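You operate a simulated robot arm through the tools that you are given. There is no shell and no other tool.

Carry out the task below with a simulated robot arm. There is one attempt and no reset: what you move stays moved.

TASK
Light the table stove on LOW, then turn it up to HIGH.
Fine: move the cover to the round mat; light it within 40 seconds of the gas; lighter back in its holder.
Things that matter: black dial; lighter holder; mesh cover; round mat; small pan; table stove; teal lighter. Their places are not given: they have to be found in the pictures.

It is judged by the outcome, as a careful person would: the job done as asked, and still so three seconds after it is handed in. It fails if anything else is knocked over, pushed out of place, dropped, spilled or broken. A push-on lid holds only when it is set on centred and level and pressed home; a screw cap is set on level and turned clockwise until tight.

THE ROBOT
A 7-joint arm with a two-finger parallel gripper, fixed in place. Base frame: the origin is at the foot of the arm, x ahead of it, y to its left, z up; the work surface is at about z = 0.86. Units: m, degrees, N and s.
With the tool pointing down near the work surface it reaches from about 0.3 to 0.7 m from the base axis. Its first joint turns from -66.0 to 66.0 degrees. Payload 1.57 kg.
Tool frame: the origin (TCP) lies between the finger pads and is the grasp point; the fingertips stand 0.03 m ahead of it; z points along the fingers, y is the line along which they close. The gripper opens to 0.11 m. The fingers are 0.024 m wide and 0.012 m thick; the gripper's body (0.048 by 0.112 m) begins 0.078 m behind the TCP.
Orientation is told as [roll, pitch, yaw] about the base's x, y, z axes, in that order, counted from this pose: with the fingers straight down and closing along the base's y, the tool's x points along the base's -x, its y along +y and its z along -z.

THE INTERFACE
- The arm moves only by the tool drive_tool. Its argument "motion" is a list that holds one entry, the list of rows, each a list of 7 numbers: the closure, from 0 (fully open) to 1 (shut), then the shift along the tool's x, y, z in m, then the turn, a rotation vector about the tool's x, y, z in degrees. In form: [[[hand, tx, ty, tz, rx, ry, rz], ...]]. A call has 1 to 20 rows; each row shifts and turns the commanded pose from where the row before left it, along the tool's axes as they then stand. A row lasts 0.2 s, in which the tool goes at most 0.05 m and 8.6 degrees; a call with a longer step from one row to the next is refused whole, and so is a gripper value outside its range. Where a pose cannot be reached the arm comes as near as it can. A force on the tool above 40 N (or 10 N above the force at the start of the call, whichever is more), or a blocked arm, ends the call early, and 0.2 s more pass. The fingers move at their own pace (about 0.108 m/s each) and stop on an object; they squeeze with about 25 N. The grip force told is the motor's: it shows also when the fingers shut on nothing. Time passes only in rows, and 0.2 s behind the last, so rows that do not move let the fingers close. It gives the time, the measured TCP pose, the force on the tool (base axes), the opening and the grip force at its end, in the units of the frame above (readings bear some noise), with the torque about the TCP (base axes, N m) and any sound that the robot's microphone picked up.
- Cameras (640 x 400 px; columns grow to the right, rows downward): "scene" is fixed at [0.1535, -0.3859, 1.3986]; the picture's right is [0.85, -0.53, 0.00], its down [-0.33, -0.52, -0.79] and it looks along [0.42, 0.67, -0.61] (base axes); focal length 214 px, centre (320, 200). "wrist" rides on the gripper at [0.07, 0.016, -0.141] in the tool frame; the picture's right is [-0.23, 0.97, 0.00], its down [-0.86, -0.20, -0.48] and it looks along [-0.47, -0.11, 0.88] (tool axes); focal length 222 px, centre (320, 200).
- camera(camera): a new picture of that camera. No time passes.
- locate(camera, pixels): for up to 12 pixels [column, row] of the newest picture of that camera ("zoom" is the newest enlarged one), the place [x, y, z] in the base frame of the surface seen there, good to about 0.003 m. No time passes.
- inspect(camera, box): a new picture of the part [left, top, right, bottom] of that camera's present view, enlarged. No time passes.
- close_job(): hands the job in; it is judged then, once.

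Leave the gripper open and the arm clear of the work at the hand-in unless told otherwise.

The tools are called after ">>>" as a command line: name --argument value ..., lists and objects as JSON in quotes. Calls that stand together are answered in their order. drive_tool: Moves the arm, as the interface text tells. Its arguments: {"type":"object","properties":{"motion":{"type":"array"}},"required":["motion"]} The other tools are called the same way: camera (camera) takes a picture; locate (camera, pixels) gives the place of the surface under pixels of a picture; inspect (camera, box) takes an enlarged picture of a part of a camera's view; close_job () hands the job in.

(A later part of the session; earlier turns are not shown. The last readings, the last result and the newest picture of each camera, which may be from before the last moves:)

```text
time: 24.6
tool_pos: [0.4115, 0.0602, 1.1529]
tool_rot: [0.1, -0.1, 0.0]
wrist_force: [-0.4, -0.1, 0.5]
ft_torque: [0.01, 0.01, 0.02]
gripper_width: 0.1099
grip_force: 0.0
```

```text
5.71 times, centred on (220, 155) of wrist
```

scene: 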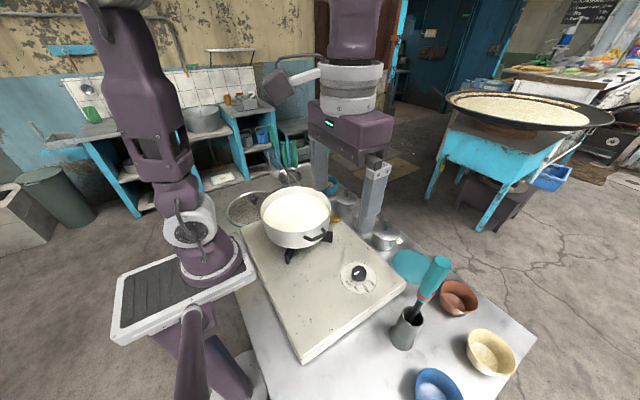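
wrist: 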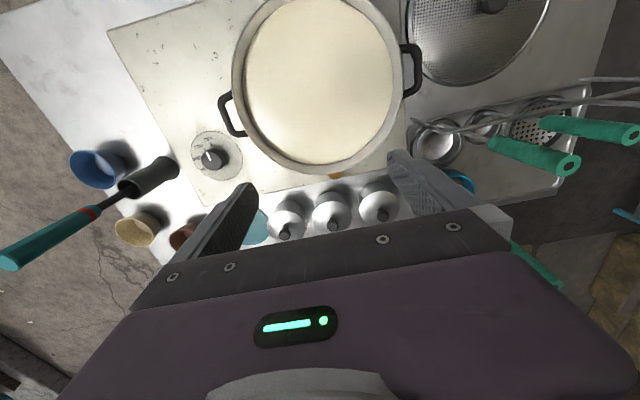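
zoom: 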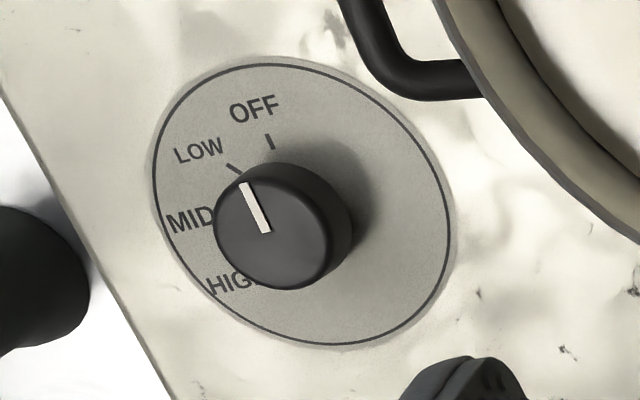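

The brass cap is partly hidden by the pan rim from here; it stands just outside it. Now I go over by the lighter, at z≈1.21 (above its top at 1.107), to measure it exactly before any gas is turned on.

>>> drive_tool --motion '[[[0, 0.005, -0.03, -0.01, 0, 0, 0], [0, 0.006, -0.04, -0.01, 0, 0, 0], [0, 0.006, -0.04, -0.01, 0, 0, 0], [0, 0.006, -0.04, -0.01, 0, 0, 0], [0, 0.006, -0.04, -0.01, 0, 0, 0], [0, 0.006, -0.04, -0.01, 0, 0, 0], [0, 0.006, -0.04, 0, 0, 0, 0], [0, 0.006, -0.04, 0, 0, 0, 0], [0, 0.003, -0.04, 0, 0, 0, 0], [0, 0, -0.015, 0, 0, 0, 0], [0, 0, 0, 0, 0, 0, 0]]]'

>>> camera --camera "wrist"

>>> camera --camera "scene"

```text
time: 27.0
tool_pos: [0.3609, -0.3031, 1.2099]
tool_rot: [0.1, -0.2, 0.0]
wrist_force: [-1.1, 0.1, -0.2]
ft_torque: [0.0, -0.01, -0.01]
gripper_width: 0.11
grip_force: 0.0
```

```text
taken
```

wrist: 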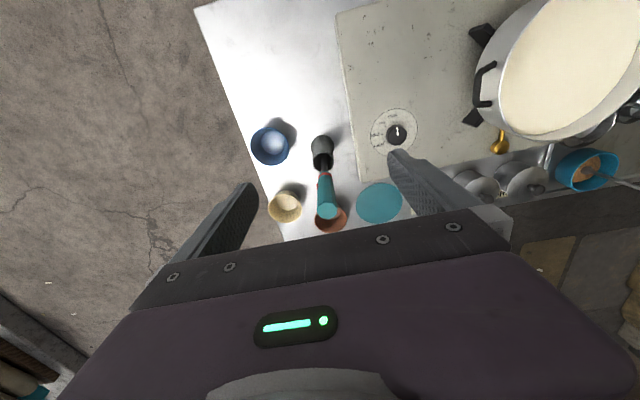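

```text
taken
```

scene: 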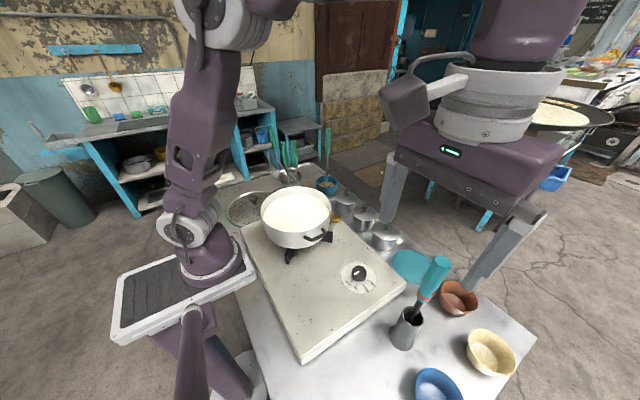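

>>> inspect --camera "wrist" --box '[285, 130, 365, 230]'

>>> inspect --camera "wrist" --box '[465, 110, 529, 170]'

```text
4.00 times, centred on (325, 180) of wrist
```

zoom: 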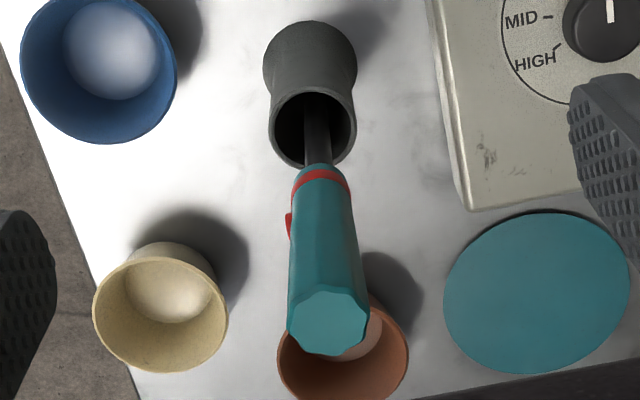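

```text
6.67 times, centred on (497, 140) of wrist
```

zoom: 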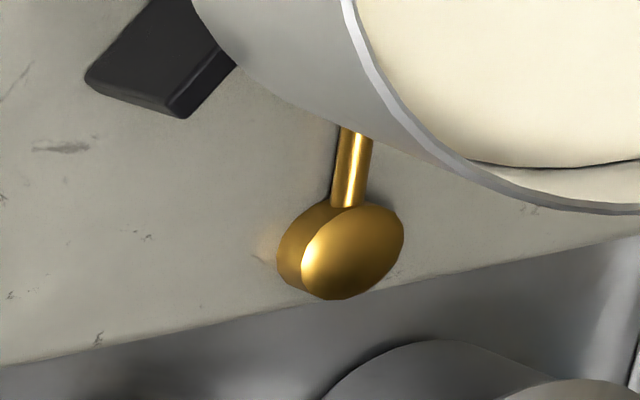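

Now I locate the brass cap in this enlarged view and the lighter/holder points in the wrist view.

>>> locate --camera "zoom" --pixels '[[350, 250], [305, 270], [398, 225], [370, 210], [335, 295], [352, 180], [352, 140], [290, 250], [180, 110], [205, 330]]'

>>> locate --camera "wrist" --pixels '[[327, 210], [317, 209], [337, 209], [327, 204], [327, 217], [325, 175], [319, 176], [331, 176], [316, 186], [325, 190], [323, 152], [323, 171]]'

```text
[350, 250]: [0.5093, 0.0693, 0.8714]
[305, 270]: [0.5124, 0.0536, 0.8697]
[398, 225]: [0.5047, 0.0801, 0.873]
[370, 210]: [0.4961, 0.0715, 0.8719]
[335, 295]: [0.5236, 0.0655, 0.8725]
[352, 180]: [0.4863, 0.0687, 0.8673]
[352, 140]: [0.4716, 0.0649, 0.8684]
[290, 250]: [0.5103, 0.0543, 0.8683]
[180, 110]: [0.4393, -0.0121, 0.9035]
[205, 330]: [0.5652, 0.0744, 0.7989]
```

```text
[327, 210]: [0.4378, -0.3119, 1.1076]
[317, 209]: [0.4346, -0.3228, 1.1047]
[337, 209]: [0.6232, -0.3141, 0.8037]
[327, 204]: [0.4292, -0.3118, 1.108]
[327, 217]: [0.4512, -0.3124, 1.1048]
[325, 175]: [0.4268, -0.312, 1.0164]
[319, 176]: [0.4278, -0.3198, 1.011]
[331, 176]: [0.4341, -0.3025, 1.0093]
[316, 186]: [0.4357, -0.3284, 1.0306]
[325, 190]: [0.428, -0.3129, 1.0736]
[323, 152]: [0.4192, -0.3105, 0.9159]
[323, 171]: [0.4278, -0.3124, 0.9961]
```

The lighter is upright at (0.4385, −0.312), top 1.108; trigger at (0.436, −0.328, 1.031). The brass cap's centre is (0.509, 0.068), top z≈0.872. One more precise measurement of the dial's ticks and pointer from here.

>>> inspect --camera "wrist" --box '[362, 105, 426, 155]'

```text
8.00 times, centred on (394, 130) of wrist
```

zoom: 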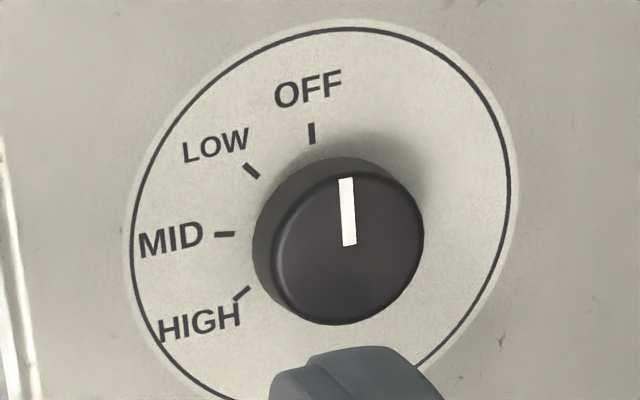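

>>> locate --camera "zoom" --pixels '[[311, 133], [252, 171], [225, 234], [241, 294], [346, 182], [350, 242], [355, 30], [515, 190], [130, 240], [345, 168], [420, 235], [350, 320]]'

```text
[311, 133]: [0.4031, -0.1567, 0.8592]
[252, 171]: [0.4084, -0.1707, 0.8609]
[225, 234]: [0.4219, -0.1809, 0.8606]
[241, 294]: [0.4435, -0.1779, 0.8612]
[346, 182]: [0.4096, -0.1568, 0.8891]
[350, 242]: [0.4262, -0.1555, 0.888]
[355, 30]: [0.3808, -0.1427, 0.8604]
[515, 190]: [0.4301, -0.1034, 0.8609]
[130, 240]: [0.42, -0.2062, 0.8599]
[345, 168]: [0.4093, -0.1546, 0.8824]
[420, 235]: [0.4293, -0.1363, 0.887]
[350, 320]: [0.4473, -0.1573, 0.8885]
```

The dial's centre is about (0.428, −0.1545), diameter 0.038 m, and LOW is roughly 37–40° counter-clockwise from OFF. I move over the dial, still well above it.

>>> drive_tool --motion '[[[0, -0.0134, 0.0297, 0, 0, 0, 0], [0, -0.0134, 0.0297, 0, 0, 0, 0], [0, -0.0134, 0.0297, 0, 0, 0, 0], [0, -0.0134, 0.0297, 0, 0, 0, 0], [0, -0.0135, 0.0297, 0, 0, 0, 0], [0, 0, 0, 0.04, 0, 0, 0], [0, 0, 0, 0.04, 0, 0, 0], [0, 0, 0, 0.04, 0, 0, 0], [0, 0, 0, 0.04, 0, 0, 0], [0, 0, 0, 0.04, 0, 0, 0], [0, 0, 0, 0, 0, 0, 0]]]'

>>> camera --camera "wrist"

>>> camera --camera "scene"

```text
time: 29.4
tool_pos: [0.4303, -0.1564, 1.0121]
tool_rot: [0.1, -0.1, 0.0]
wrist_force: [0.3, -0.3, 0.1]
ft_torque: [0.02, 0.01, 0.01]
gripper_width: 0.11
grip_force: 0.1
```

```text
taken
```

wrist: 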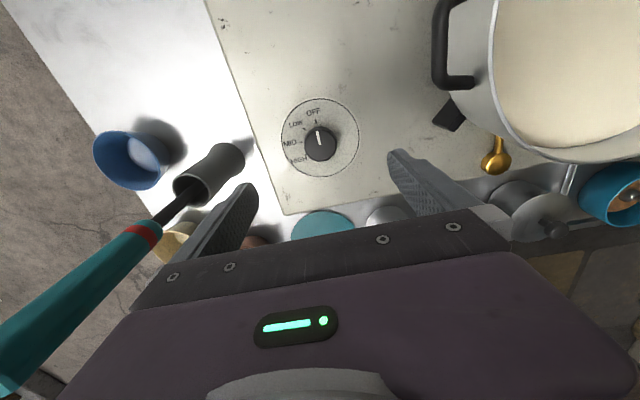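

```text
taken
```

scene: 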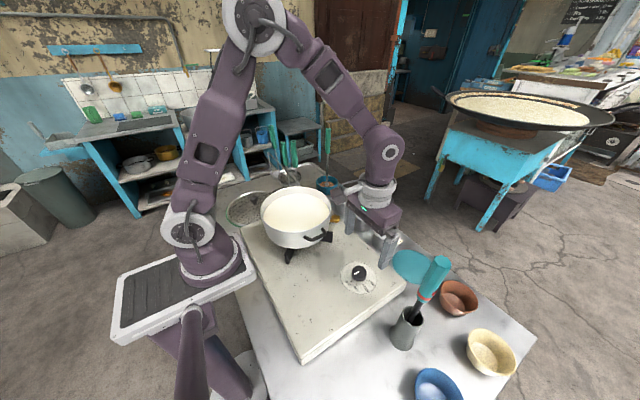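

I'm above the dial. I'll take one more close measurement of the dial here.

>>> inspect --camera "wrist" --box '[270, 90, 370, 180]'

```text
4.44 times, centred on (320, 135) of wrist
```

zoom: 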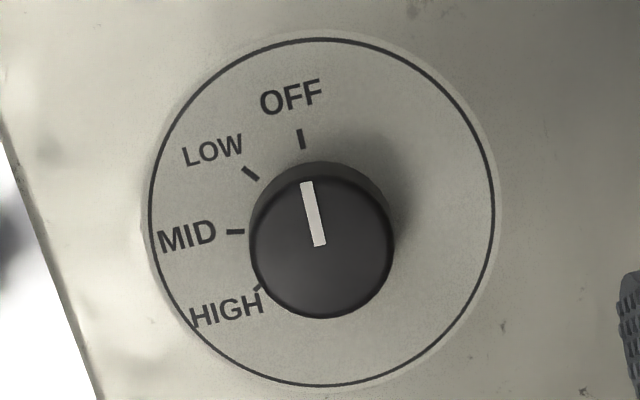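

>>> locate --camera "zoom" --pixels '[[301, 139], [251, 174], [236, 232], [257, 289], [307, 185], [320, 244], [320, 41], [495, 210], [152, 215], [320, 384], [252, 240], [393, 240]]'

```text
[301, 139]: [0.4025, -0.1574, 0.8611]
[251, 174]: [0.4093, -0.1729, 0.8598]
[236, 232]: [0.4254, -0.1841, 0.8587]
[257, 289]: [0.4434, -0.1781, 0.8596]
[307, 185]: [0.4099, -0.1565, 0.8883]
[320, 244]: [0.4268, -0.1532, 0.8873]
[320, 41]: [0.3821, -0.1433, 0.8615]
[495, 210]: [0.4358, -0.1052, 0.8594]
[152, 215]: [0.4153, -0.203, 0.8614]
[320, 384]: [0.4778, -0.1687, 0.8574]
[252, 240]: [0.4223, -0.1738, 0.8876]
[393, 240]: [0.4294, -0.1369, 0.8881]
```

The ticks fit a 40° spacing: OFF 185°, LOW 225°, MID 265°, HIGH 305°, centre (0.4275, −0.155). I go down over the dial to TCP z≈0.899 and close on it, without turning yet.

>>> drive_tool --motion '[[[0, 0.0028, 0.0014, 0.02, 0, 0, 0], [0, 0, 0, 0.025, 0, 0, 0], [0, 0, 0, 0.025, 0, 0, 0], [0, 0, 0, 0.02, 0, 0, 0], [0, 0, 0, 0.015, 0, 0, 0], [0, 0, 0, 0.008, 0, 0, 0], [0, 0, 0, 0, 0, 0, 0], [0.4, 0, 0, 0, 0, 0, 0], [0.6, 0, 0, 0, 0, 0, 0], [1, 0, 0, 0, 0, 0, 0], [1, 0, 0, 0, 0, 0, 0]]]'

>>> camera --camera "wrist"

```text
time: 31.8
tool_pos: [0.4277, -0.1539, 0.8993]
tool_rot: [0.1, -0.1, -0.1]
wrist_force: [-0.9, -15.1, -6.3]
ft_torque: [-0.55, -0.07, -0.02]
gripper_width: 0.0414
grip_force: 44.6
```

```text
taken
```

wrist: 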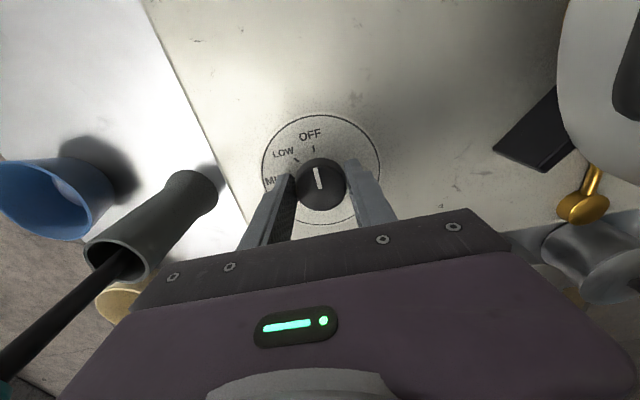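

The fingers hold the dial (0.041 m), with a −15 N side force: the dial sits slightly more to −y. I shift 1.5 mm that way to relieve it.

>>> drive_tool --motion '[[[1, 0, -0.0015, 0, 0, 0, 0], [1, 0, 0, 0, 0, 0, 0]]]'

>>> inspect --camera "wrist" --box '[250, 110, 390, 230]'

```text
time: 32.4
tool_pos: [0.4272, -0.1556, 0.8983]
tool_rot: [0.2, 0.0, 0.0]
wrist_force: [0.3, -4.3, -11.8]
ft_torque: [-0.05, -0.39, -0.01]
gripper_width: 0.0416
grip_force: 45.1
```

```text
3.33 times, centred on (320, 170) of wrist
```

zoom: 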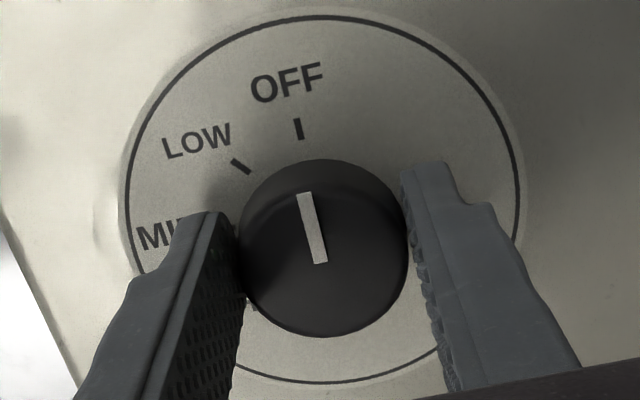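

The grip is now centred. I turn the dial counter-clockwise 40° (tool rz −8° × 5) to LOW; the 40 s starts now.

>>> drive_tool --motion '[[[1, 0, 0, 0, 0, 0, -8], [1, 0, 0, 0, 0, 0, -8], [1, 0, 0, 0, 0, 0, -8], [1, 0, 0, 0, 0, 0, -8], [1, 0, 0, 0, 0, 0, -8], [1, 0, 0, 0, 0, 0, 0]]]'

>>> inspect --camera "wrist" --box '[250, 110, 390, 230]'

>>> inspect --camera "scene" --box '[330, 250, 394, 300]'

```text
time: 33.6
tool_pos: [0.4283, -0.1569, 0.8984]
tool_rot: [-0.2, -0.2, 38.0]
wrist_force: [3.9, -6.0, -12.3]
ft_torque: [-0.25, -0.25, 0.01]
gripper_width: 0.0415
grip_force: 45.1
stopped in row 5: the force on the tool passed its limit at 41 N (the readings are from after the stop); the commanded pose is now the measured one
```

```text
3.33 times, centred on (320, 170) of wrist
```

zoom: 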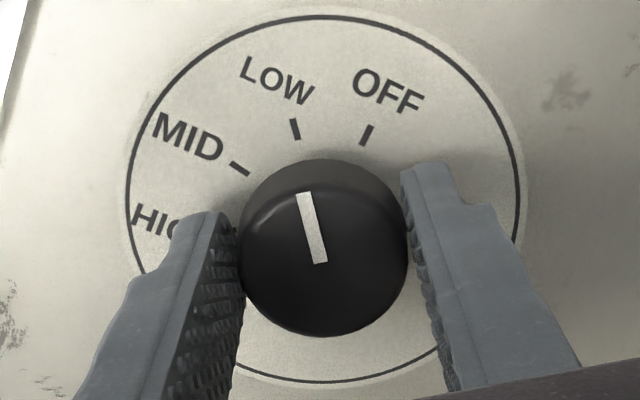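

```text
8.00 times, centred on (362, 275) of scene
```

zoom: 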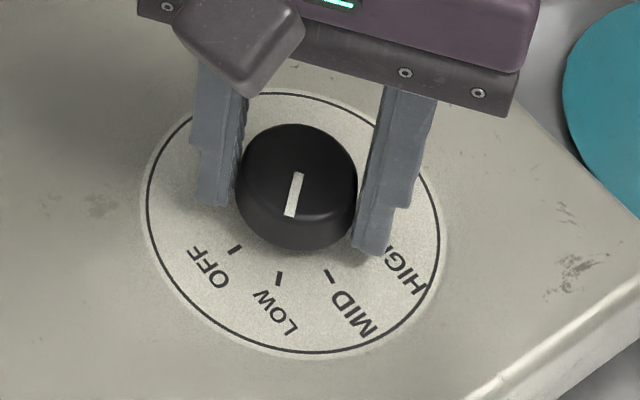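

The pointer now stands about 2° short of LOW. I add 2°, let go, and rise while turning the wrist back.

>>> drive_tool --motion '[[[1, 0, 0, 0, 0, 0, -2], [0.5, 0, 0, 0, 0, 0, 0], [0.3, 0, 0, 0, 0, 0, 0], [0, 0, 0, -0.02, 0, 0, 0], [0, 0, 0, -0.045, 0, 0, 8], [0, 0, 0, -0.05, 0, 0, 8], [0, 0, 0, -0.05, 0, 0, 8], [0, 0, 0, -0.05, 0, 0, 8], [0, 0, 0, -0.05, 0, 0, 8]]]'

>>> inspect --camera "scene" --box '[330, 250, 394, 300]'

>>> camera --camera "scene"

```text
time: 35.6
tool_pos: [0.4264, -0.1559, 1.1646]
tool_rot: [0.2, -0.3, 0.0]
wrist_force: [0.5, 0.5, 0.5]
ft_torque: [0.0, -0.01, 0.01]
gripper_width: 0.11
grip_force: 0.0
```

```text
8.00 times, centred on (362, 275) of scene
```

zoom: 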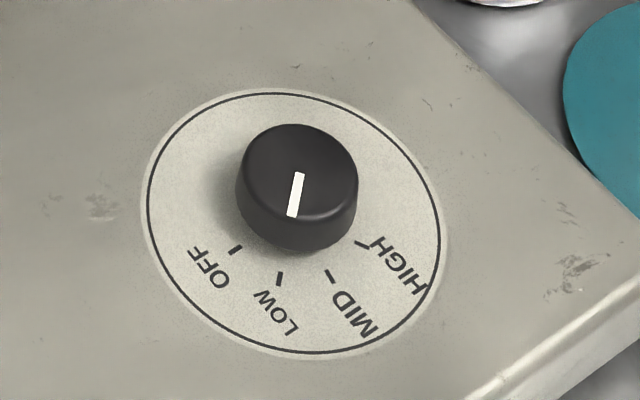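

```text
taken
```

scene: 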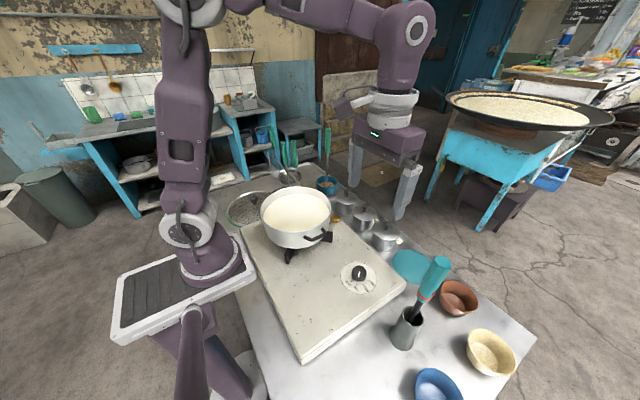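

The dial points at LOW and the gas is on since about t=32.6. I go directly to the lighter: over it at (0.438, −0.3135), then down to TCP z≈1.04.

>>> drive_tool --motion '[[[0, -0.0029, -0.0394, 0, 0, 0, 0], [0, -0.0029, -0.0394, 0, 0, 0, 0], [0, -0.0029, -0.0394, 0, 0, 0, 0], [0, -0.0029, -0.0394, 0, 0, 0, 0], [0, 0, 0, 0, 0, 0, 0], [0, 0, 0, 0.035, 0, 0, 0], [0, 0, 0, 0.035, 0, 0, 0], [0, 0, 0, 0.035, 0, 0, 0], [0, 0, 0, 0.0196, 0, 0, 0], [0, 0, 0, 0, 0, 0, 0]]]'

>>> camera --camera "wrist"

>>> inspect --camera "scene" --box '[370, 235, 482, 305]'

```text
time: 37.8
tool_pos: [0.4378, -0.3147, 1.0381]
tool_rot: [0.2, -0.1, 0.0]
wrist_force: [-0.3, 0.5, 0.5]
ft_torque: [0.0, -0.04, -0.01]
gripper_width: 0.1101
grip_force: 0.0
```

```text
taken
```

wrist: 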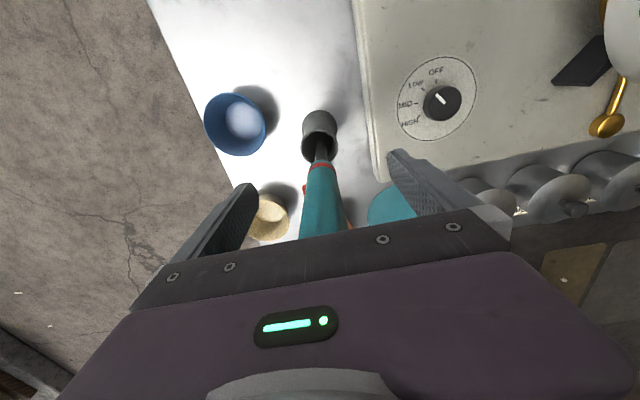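

```text
5.71 times, centred on (426, 270) of scene
```

zoom: 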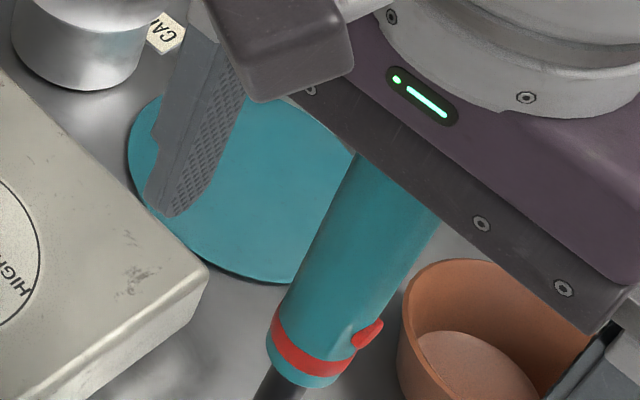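

The handle stands between the fingers. I close on it, which should also press the trigger.

>>> drive_tool --motion '[[[0.5, 0, 0, 0, 0, 0, 0], [0.7, 0, 0, 0, 0, 0, 0], [1, 0, 0, 0, 0, 0, 0], [1, 0, 0, 0, 0, 0, 0]]]'

>>> inspect --camera "scene" --box '[370, 235, 482, 345]'

>>> inspect --camera "wrist" --box '[260, 90, 380, 240]'

```text
time: 38.8
tool_pos: [0.4384, -0.3149, 1.0383]
tool_rot: [0.1, -0.1, 0.0]
wrist_force: [0.2, -0.7, -0.6]
ft_torque: [-0.01, 0.01, -0.02]
gripper_width: 0.0273
grip_force: 25.0
```

```text
3.64 times, centred on (426, 290) of scene
```

zoom: 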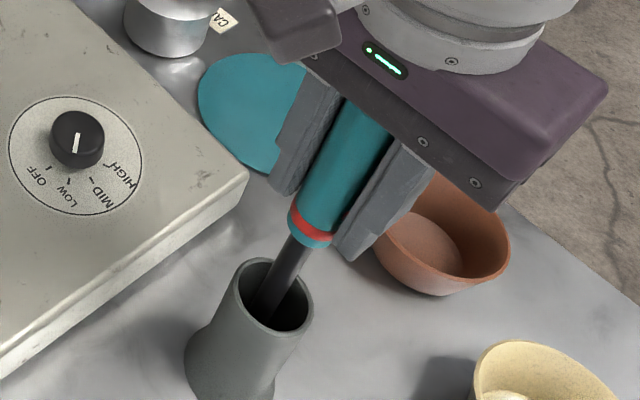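

```text
2.67 times, centred on (320, 165) of wrist
```

zoom: 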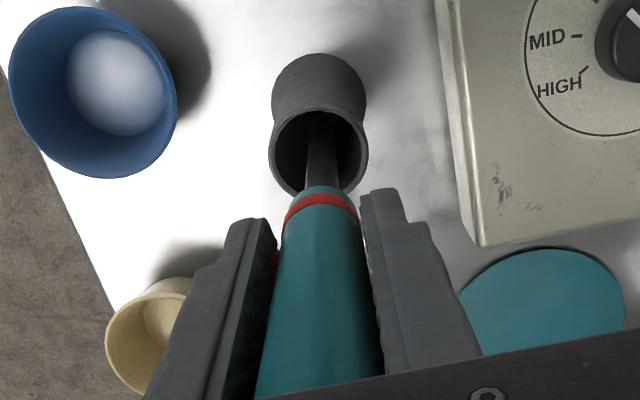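

It grips at 0.0273 m over the trigger. I lift it straight up out of the holder by 0.14 m and look at the tip.

>>> drive_tool --motion '[[[1, 0, 0, -0.015, 0, 0, 0], [1, 0, 0, -0.03, 0, 0, 0], [1, 0, 0, -0.035, 0, 0, 0], [1, 0, 0, -0.035, 0, 0, 0], [1, 0, 0, -0.025, 0, 0, 0]]]'

>>> camera --camera "scene"

>>> camera --camera "wrist"

```text
time: 40.0
tool_pos: [0.4373, -0.3135, 1.1798]
tool_rot: [0.2, -0.1, 0.0]
wrist_force: [0.3, -0.2, -1.0]
ft_torque: [0.01, 0.01, 0.02]
gripper_width: 0.0271
grip_force: 24.7
```

```text
taken
```

scene: 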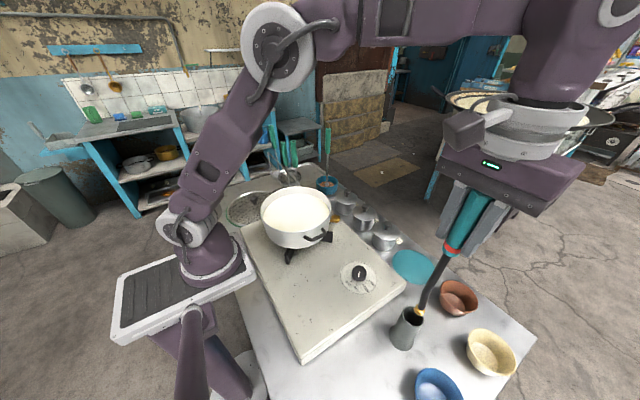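

```text
taken
```

wrist: 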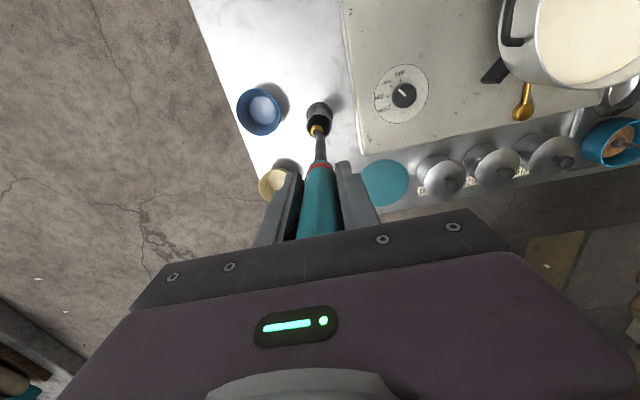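

I'll inspect the tip for a flame and measure it.

>>> inspect --camera "wrist" --box '[290, 90, 350, 180]'

>>> inspect --camera "scene" --box '[390, 260, 470, 340]'

>>> locate --camera "wrist" --pixels '[[316, 131], [315, 127], [319, 145], [319, 166], [318, 122]]'

>>> locate --camera "scene" --pixels '[[417, 312], [418, 310], [420, 305], [428, 288], [451, 250]]'

```text
4.44 times, centred on (320, 135) of wrist
```

zoom: 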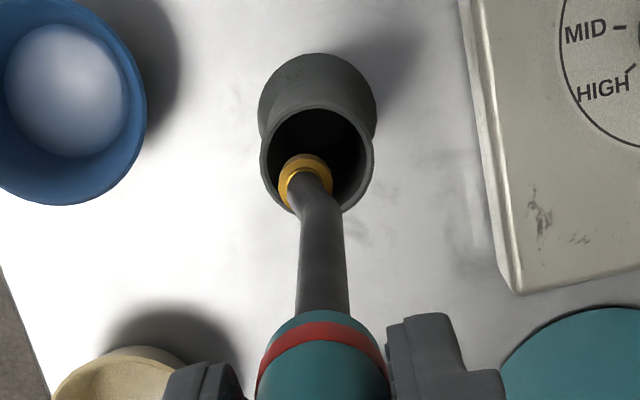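

```text
5.00 times, centred on (430, 300) of scene
```

zoom: 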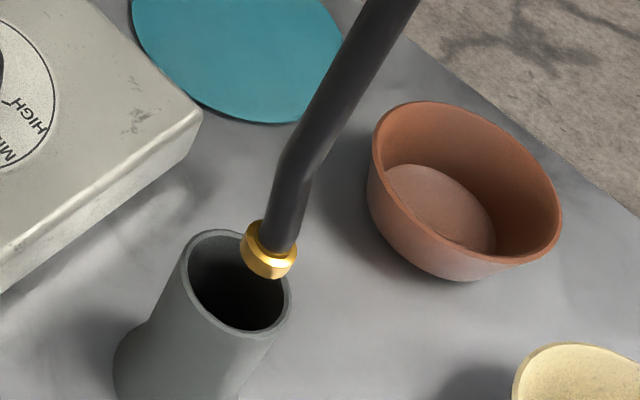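

```text
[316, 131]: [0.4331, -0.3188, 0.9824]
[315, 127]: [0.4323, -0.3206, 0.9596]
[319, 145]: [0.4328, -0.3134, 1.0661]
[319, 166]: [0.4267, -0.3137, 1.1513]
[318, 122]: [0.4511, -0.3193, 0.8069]
```

```text
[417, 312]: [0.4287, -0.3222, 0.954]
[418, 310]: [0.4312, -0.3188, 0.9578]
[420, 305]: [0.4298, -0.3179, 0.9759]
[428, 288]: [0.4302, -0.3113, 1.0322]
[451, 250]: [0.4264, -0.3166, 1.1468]
```

The tip is a brass nozzle at about (0.435, −0.321, 0.953), i.e. 0.227 m below the TCP. No flame shows yet. Time used since the gas: about 7 s. I carry the tip to above the brass cap at (0.509, 0.068).

>>> drive_tool --motion '[[[1, -0.004, 0.02, 0, 0, 0, 0], [1, -0.0074, 0.039, 0, 0, 0, 0], [1, -0.0074, 0.039, 0, 0, 0, 0], [1, -0.0074, 0.039, 0, 0, 0, 0], [1, -0.0074, 0.039, 0, 0, 0, 0], [1, -0.0074, 0.039, 0, 0, 0, 0], [1, -0.0074, 0.039, 0, 0, 0, 0], [1, -0.0074, 0.039, 0, 0, 0, 0], [1, -0.0074, 0.039, 0, 0, 0, 0], [1, -0.0074, 0.039, 0, 0, 0, 0], [1, -0.003, 0.018, 0, 0, 0, 0], [1, 0, 0, 0.02, 0, 0, 0], [1, 0, 0, 0.02, 0, 0, 0], [1, 0, 0, 0, 0, 0, 0]]]'

>>> camera --camera "scene"

>>> camera --camera "wrist"

>>> inspect --camera "wrist" --box '[290, 90, 370, 180]'

>>> inspect --camera "scene" --box '[310, 180, 374, 230]'

```text
time: 43.0
tool_pos: [0.5122, 0.074, 1.1395]
tool_rot: [0.1, 0.0, -0.1]
wrist_force: [-0.2, -0.7, -1.2]
ft_torque: [0.02, -0.01, -0.03]
gripper_width: 0.0272
grip_force: 25.0
```

```text
taken
```

scene: 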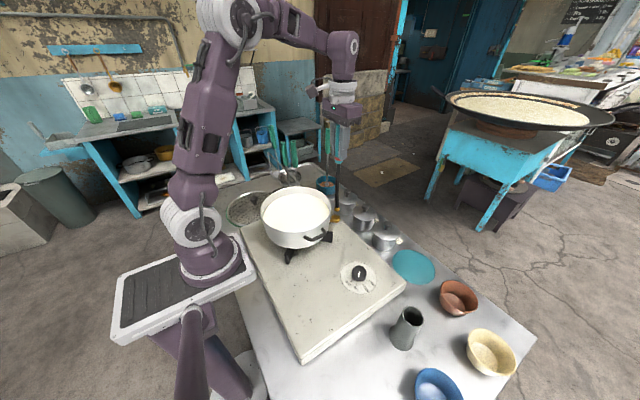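

```text
taken
```

wrist: 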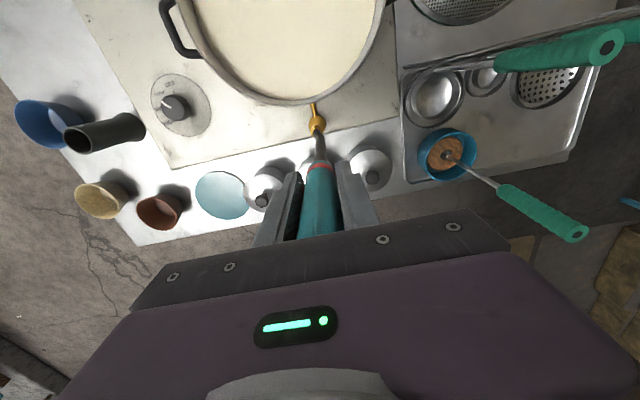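

```text
4.44 times, centred on (330, 135) of wrist
```

zoom: 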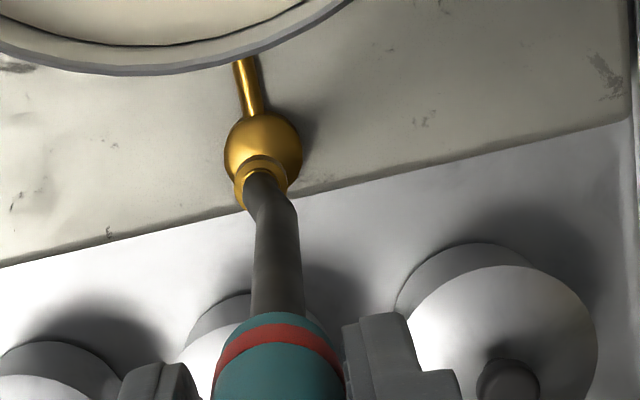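

```text
8.00 times, centred on (342, 205) of scene
```

zoom: 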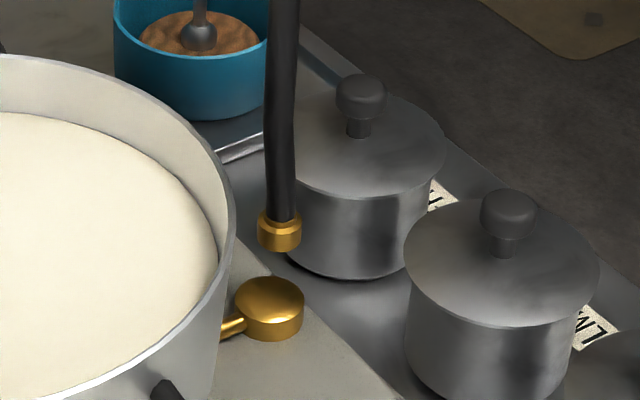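

The tip hangs about 4 cm above the brass cap. I lower it by 2.5 cm and look for ignition.

>>> drive_tool --motion '[[[1, 0, 0, 0.01, 0, 0, 0], [1, 0, 0, 0.01, 0, 0, 0], [1, 0, 0, 0.006, 0, 0, 0], [1, 0, 0, 0, 0, 0, 0]]]'

>>> inspect --camera "scene" --box '[270, 180, 366, 260]'

>>> inspect --camera "wrist" --box '[270, 90, 370, 220]'

```text
time: 44.0
tool_pos: [0.512, 0.0752, 1.1135]
tool_rot: [-0.1, -0.1, 0.0]
wrist_force: [0.6, -0.1, -0.9]
ft_torque: [0.03, 0.01, -0.02]
gripper_width: 0.027
grip_force: 24.3
```

```text
5.00 times, centred on (318, 220) of scene
```

zoom: 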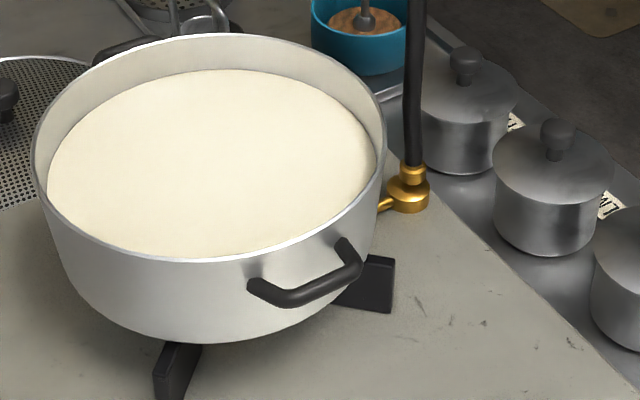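

```text
3.08 times, centred on (320, 155) of wrist
```

zoom: 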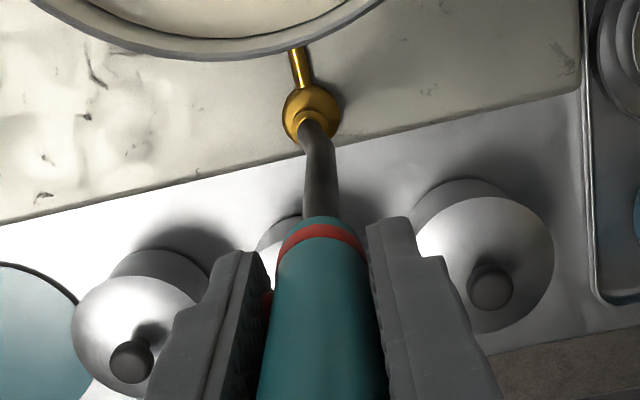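

No flame yet (t=44.0, about 11 s since gas). The tip is about 1 cm above the cap; I lower it slightly further in small steps.

>>> drive_tool --motion '[[[1, 0, 0, 0.004, 0, 0, 0], [1, 0, 0, 0.003, 0, 0, 0], [1, 0, 0, 0, 0, 0, 0]]]'

>>> inspect --camera "scene" --box '[270, 180, 366, 260]'

>>> inspect --camera "wrist" --box '[280, 130, 360, 220]'

```text
time: 44.8
tool_pos: [0.511, 0.0754, 1.107]
tool_rot: [0.1, -0.1, 0.1]
wrist_force: [0.1, 1.2, -1.7]
ft_torque: [0.0, -0.01, 0.01]
gripper_width: 0.0271
grip_force: 24.9
```

```text
5.00 times, centred on (318, 220) of scene
```

zoom: 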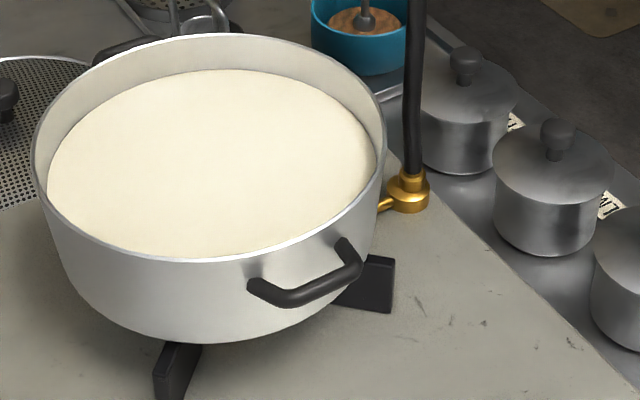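

```text
4.44 times, centred on (320, 175) of wrist
```

zoom: 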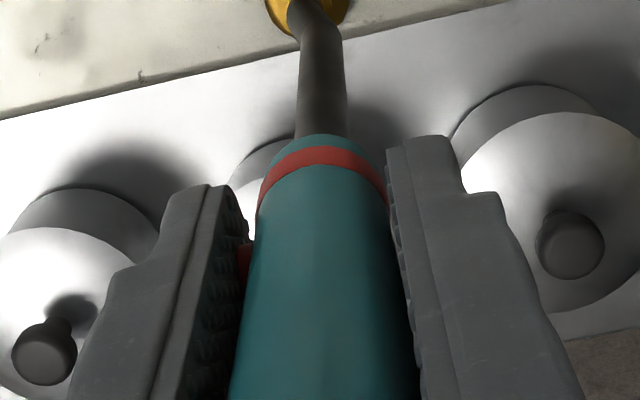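

Still no flame. The left pad bears on the red trigger. I dwell and lower in 2 mm steps until the nozzle just touches the cap, watching for ignition.

>>> drive_tool --motion '[[[1, 0, 0, 0.002, 0, 0, 0], [1, 0, 0, 0.002, 0, 0, 0], [1, 0, 0, 0, 0, 0, 0]]]'

>>> inspect --camera "scene" --box '[320, 195, 368, 230]'

```text
time: 45.6
tool_pos: [0.512, 0.0738, 1.1031]
tool_rot: [0.1, -0.3, -0.1]
wrist_force: [1.0, 0.6, 21.1]
ft_torque: [-0.29, -0.19, -0.01]
gripper_width: 0.0272
grip_force: 25.2
```

```text
11.43 times, centred on (344, 212) of scene
```

zoom: 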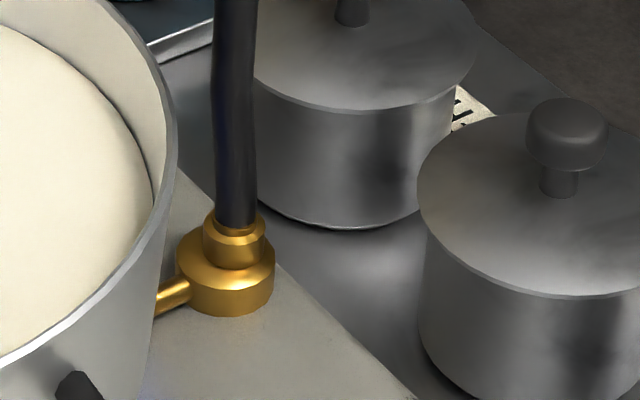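

The nozzle rests on the cap (21 N) with no ignition, so the trigger probably needs a fresh squeeze here. I back off 1 mm and ease the grip slightly (closure 0.76) while the tip is supported, to read how the grip responds.

>>> drive_tool --motion '[[[1, 0, 0, -0.001, 0, 0, 0], [0.76, 0, 0, 0, 0, 0, 0]]]'

>>> inspect --camera "wrist" --box '[280, 90, 360, 220]'

```text
time: 46.2
tool_pos: [0.5107, 0.0749, 1.1035]
tool_rot: [0.0, 0.0, 0.1]
wrist_force: [-0.5, -0.1, 0.0]
ft_torque: [0.01, -0.03, 0.0]
gripper_width: 0.028
grip_force: 11.3
```

```text
3.08 times, centred on (320, 155) of wrist
```

zoom: 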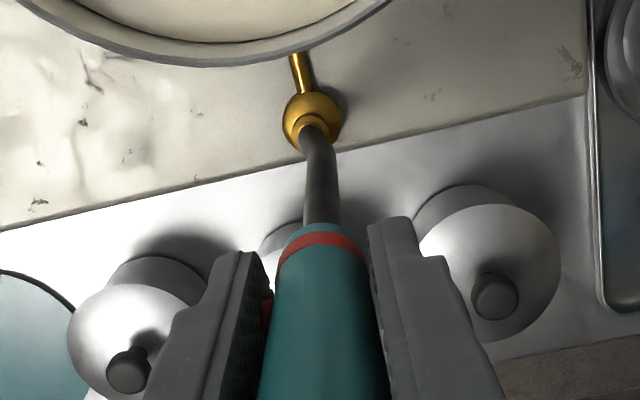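

The grip force follows the closure (11 N at 0.76, width 0.028). I ease to 0.75, then squeeze fully as a fresh trigger pull.

>>> drive_tool --motion '[[[0.75, 0, 0, 0, 0, 0, 0], [1, 0, 0, 0, 0, 0, 0], [1, 0, 0, 0, 0, 0, 0]]]'

>>> inspect --camera "scene" --box '[270, 180, 366, 260]'

>>> inspect --camera "wrist" --box '[280, 90, 360, 220]'

```text
time: 47.0
tool_pos: [0.5115, 0.0752, 1.1029]
tool_rot: [0.1, 0.0, 0.0]
wrist_force: [0.4, 0.4, 0.5]
ft_torque: [0.0, 0.02, 0.04]
gripper_width: 0.0269
grip_force: 25.2
```

```text
5.00 times, centred on (318, 220) of scene
```

zoom: 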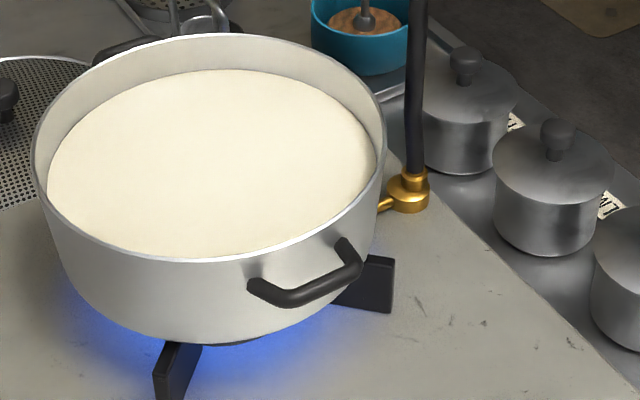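

```text
3.08 times, centred on (320, 155) of wrist
```

zoom: 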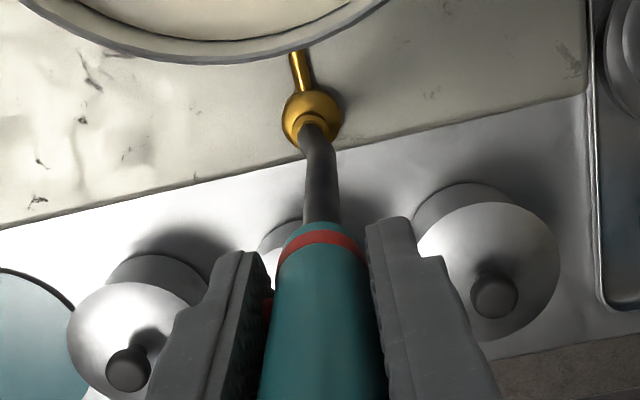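

It is lit: a blue flame glows under the pan (about 14 s after the gas). Now I lift the lighter and carry it back over its holder.

>>> drive_tool --motion '[[[1, 0, 0, -0.02, 0, 0, 0], [1, 0, 0, -0.03, 0, 0, 0], [1, 0, 0, -0.035, 0, 0, 0], [1, 0.004, -0.02, 0, 0, 0, 0], [1, 0.0073, -0.039, 0, 0, 0, 0], [1, 0.0073, -0.039, 0, 0, 0, 0], [1, 0.0073, -0.039, 0, 0, 0, 0], [1, 0.0073, -0.039, 0, 0, 0, 0], [1, 0.0073, -0.039, 0, 0, 0, 0], [1, 0.0073, -0.039, 0, 0, 0, 0], [1, 0.0073, -0.039, 0, 0, 0, 0], [1, 0.0073, -0.039, 0, 0, 0, 0], [1, 0.0073, -0.039, 0, 0, 0, 0], [1, 0.0033, -0.0175, 0, 0, 0, 0], [1, 0, 0, 0, 0, 0, 0]]]'

>>> camera --camera "scene"

>>> camera --camera "wrist"

```text
time: 50.2
tool_pos: [0.4384, -0.3141, 1.1879]
tool_rot: [0.1, -0.1, -0.1]
wrist_force: [0.2, 0.0, -1.9]
ft_torque: [0.01, -0.01, 0.02]
gripper_width: 0.0269
grip_force: 25.0
```

```text
taken
```

scene: 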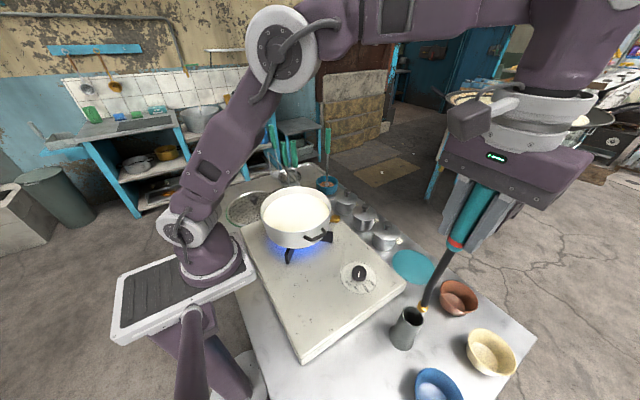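

```text
taken
```

wrist: 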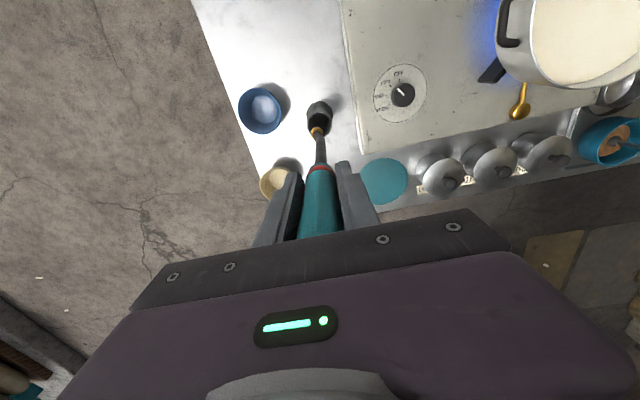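

I check the tip and holder mouth closely before lowering.

>>> inspect --camera "wrist" --box '[290, 90, 350, 180]'

>>> inspect --camera "scene" --box '[390, 260, 470, 340]'

>>> locate --camera "wrist" --pixels '[[316, 133], [315, 128], [319, 150], [319, 168], [319, 101], [307, 118], [331, 116], [318, 113]]'

>>> locate --camera "scene" --pixels '[[422, 309], [424, 302], [432, 280], [456, 245], [400, 312], [413, 306], [411, 325], [421, 318]]'

```text
4.44 times, centred on (320, 135) of wrist
```

zoom: 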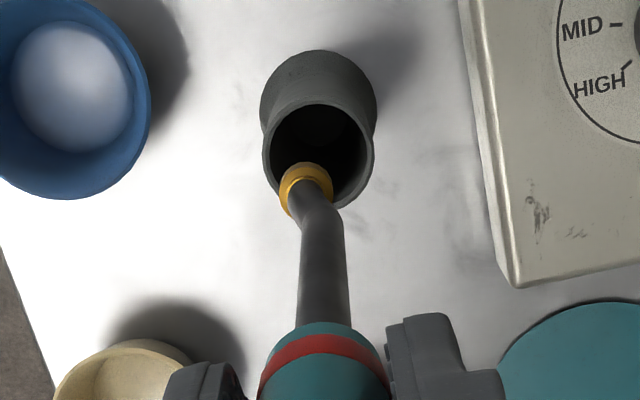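

```text
5.00 times, centred on (430, 300) of scene
```

zoom: 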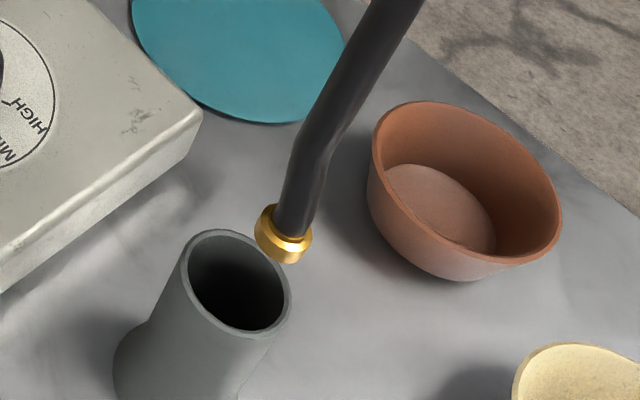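

```text
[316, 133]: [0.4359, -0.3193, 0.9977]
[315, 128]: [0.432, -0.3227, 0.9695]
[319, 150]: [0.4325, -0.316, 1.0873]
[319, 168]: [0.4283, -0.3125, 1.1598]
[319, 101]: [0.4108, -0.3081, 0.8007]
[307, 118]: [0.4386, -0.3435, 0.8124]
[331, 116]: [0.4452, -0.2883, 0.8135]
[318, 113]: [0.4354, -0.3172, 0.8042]
```

```text
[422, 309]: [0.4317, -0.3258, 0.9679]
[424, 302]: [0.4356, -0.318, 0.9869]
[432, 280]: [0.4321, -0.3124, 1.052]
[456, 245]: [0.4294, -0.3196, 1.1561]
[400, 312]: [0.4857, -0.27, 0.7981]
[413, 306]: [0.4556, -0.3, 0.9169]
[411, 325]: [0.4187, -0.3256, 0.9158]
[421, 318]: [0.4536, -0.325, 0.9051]
```

The tip sits over the mouth just as when it came out. I lower it straight down to about 5 mm above its resting height.

>>> drive_tool --motion '[[[1, 0, -0.0005, 0.02, 0, 0, 0], [1, 0, 0, 0.025, 0, 0, 0], [1, 0, 0, 0.025, 0, 0, 0], [1, 0, 0, 0.025, 0, 0, 0], [1, 0, 0, 0.025, 0, 0, 0], [1, 0, 0, 0.02, 0, 0, 0], [1, 0, 0, 0.006, 0, 0, 0], [1, 0, 0, 0, 0, 0, 0]]]'

>>> inspect --camera "scene" --box '[370, 235, 482, 345]'

>>> inspect --camera "wrist" --box '[260, 90, 380, 240]'

```text
time: 52.0
tool_pos: [0.4388, -0.3153, 1.0424]
tool_rot: [0.0, -0.1, 0.1]
wrist_force: [0.4, 0.7, -1.8]
ft_torque: [0.0, -0.04, 0.03]
gripper_width: 0.0268
grip_force: 25.0
```

```text
3.64 times, centred on (426, 290) of scene
```

zoom: 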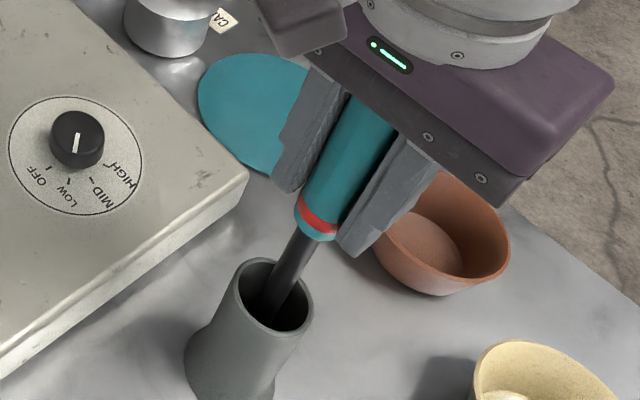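

```text
2.67 times, centred on (320, 165) of wrist
```

zoom: 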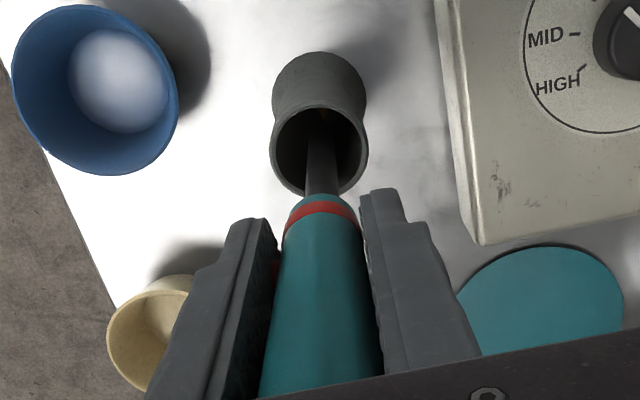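

It's inside the holder without touching. I lower in 2 mm steps to feel the bottom.

>>> drive_tool --motion '[[[1, 0, 0, 0.002, 0, 0, 0], [1, 0, 0, 0.002, 0, 0, 0], [1, 0, 0, 0, 0, 0, 0]]]'

```text
time: 52.8
tool_pos: [0.4395, -0.314, 1.0382]
tool_rot: [0.0, 0.0, 0.0]
wrist_force: [0.0, 0.6, -1.5]
ft_torque: [0.19, 0.03, -0.02]
gripper_width: 0.027
grip_force: 25.0
```

>>> drive_tool --motion '[[[1, 0, 0, 0.0015, 0, 0, 0], [1, 0, 0, 0, 0, 0, 0]]]'

>>> inspect --camera "scene" --box '[370, 235, 482, 345]'

```text
time: 53.4
tool_pos: [0.4392, -0.315, 1.0363]
tool_rot: [0.2, -0.1, 0.0]
wrist_force: [0.6, 1.5, -1.3]
ft_torque: [0.18, 0.06, -0.02]
gripper_width: 0.0267
grip_force: 25.4
```

```text
3.64 times, centred on (426, 290) of scene
```

zoom: 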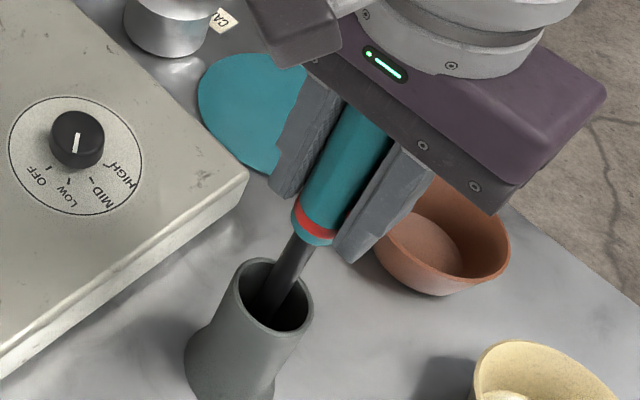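

Still not bottomed — the lighter sits about 3 mm higher than before. I go on in 1.5 mm steps.

>>> drive_tool --motion '[[[1, 0, 0, 0.0015, 0, 0, 0], [1, 0, 0, 0.0015, 0, 0, 0], [1, 0, 0, 0, 0, 0, 0]]]'

>>> inspect --camera "scene" --box '[370, 235, 482, 345]'

```text
time: 54.2
tool_pos: [0.44, -0.3152, 1.035]
tool_rot: [0.0, -0.1, 0.0]
wrist_force: [0.0, 1.5, 21.2]
ft_torque: [0.12, -0.14, 0.01]
gripper_width: 0.027
grip_force: 25.1
```

```text
3.64 times, centred on (426, 290) of scene
```

zoom: 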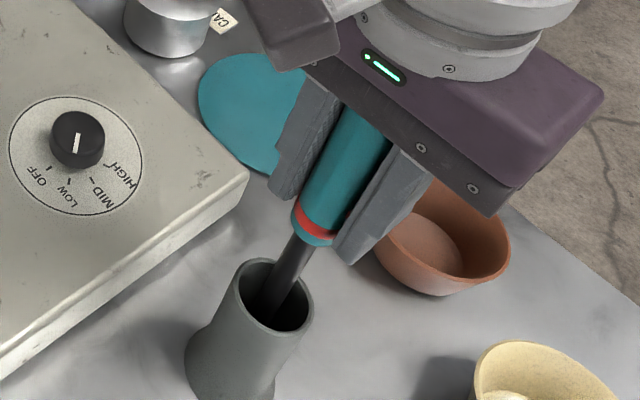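

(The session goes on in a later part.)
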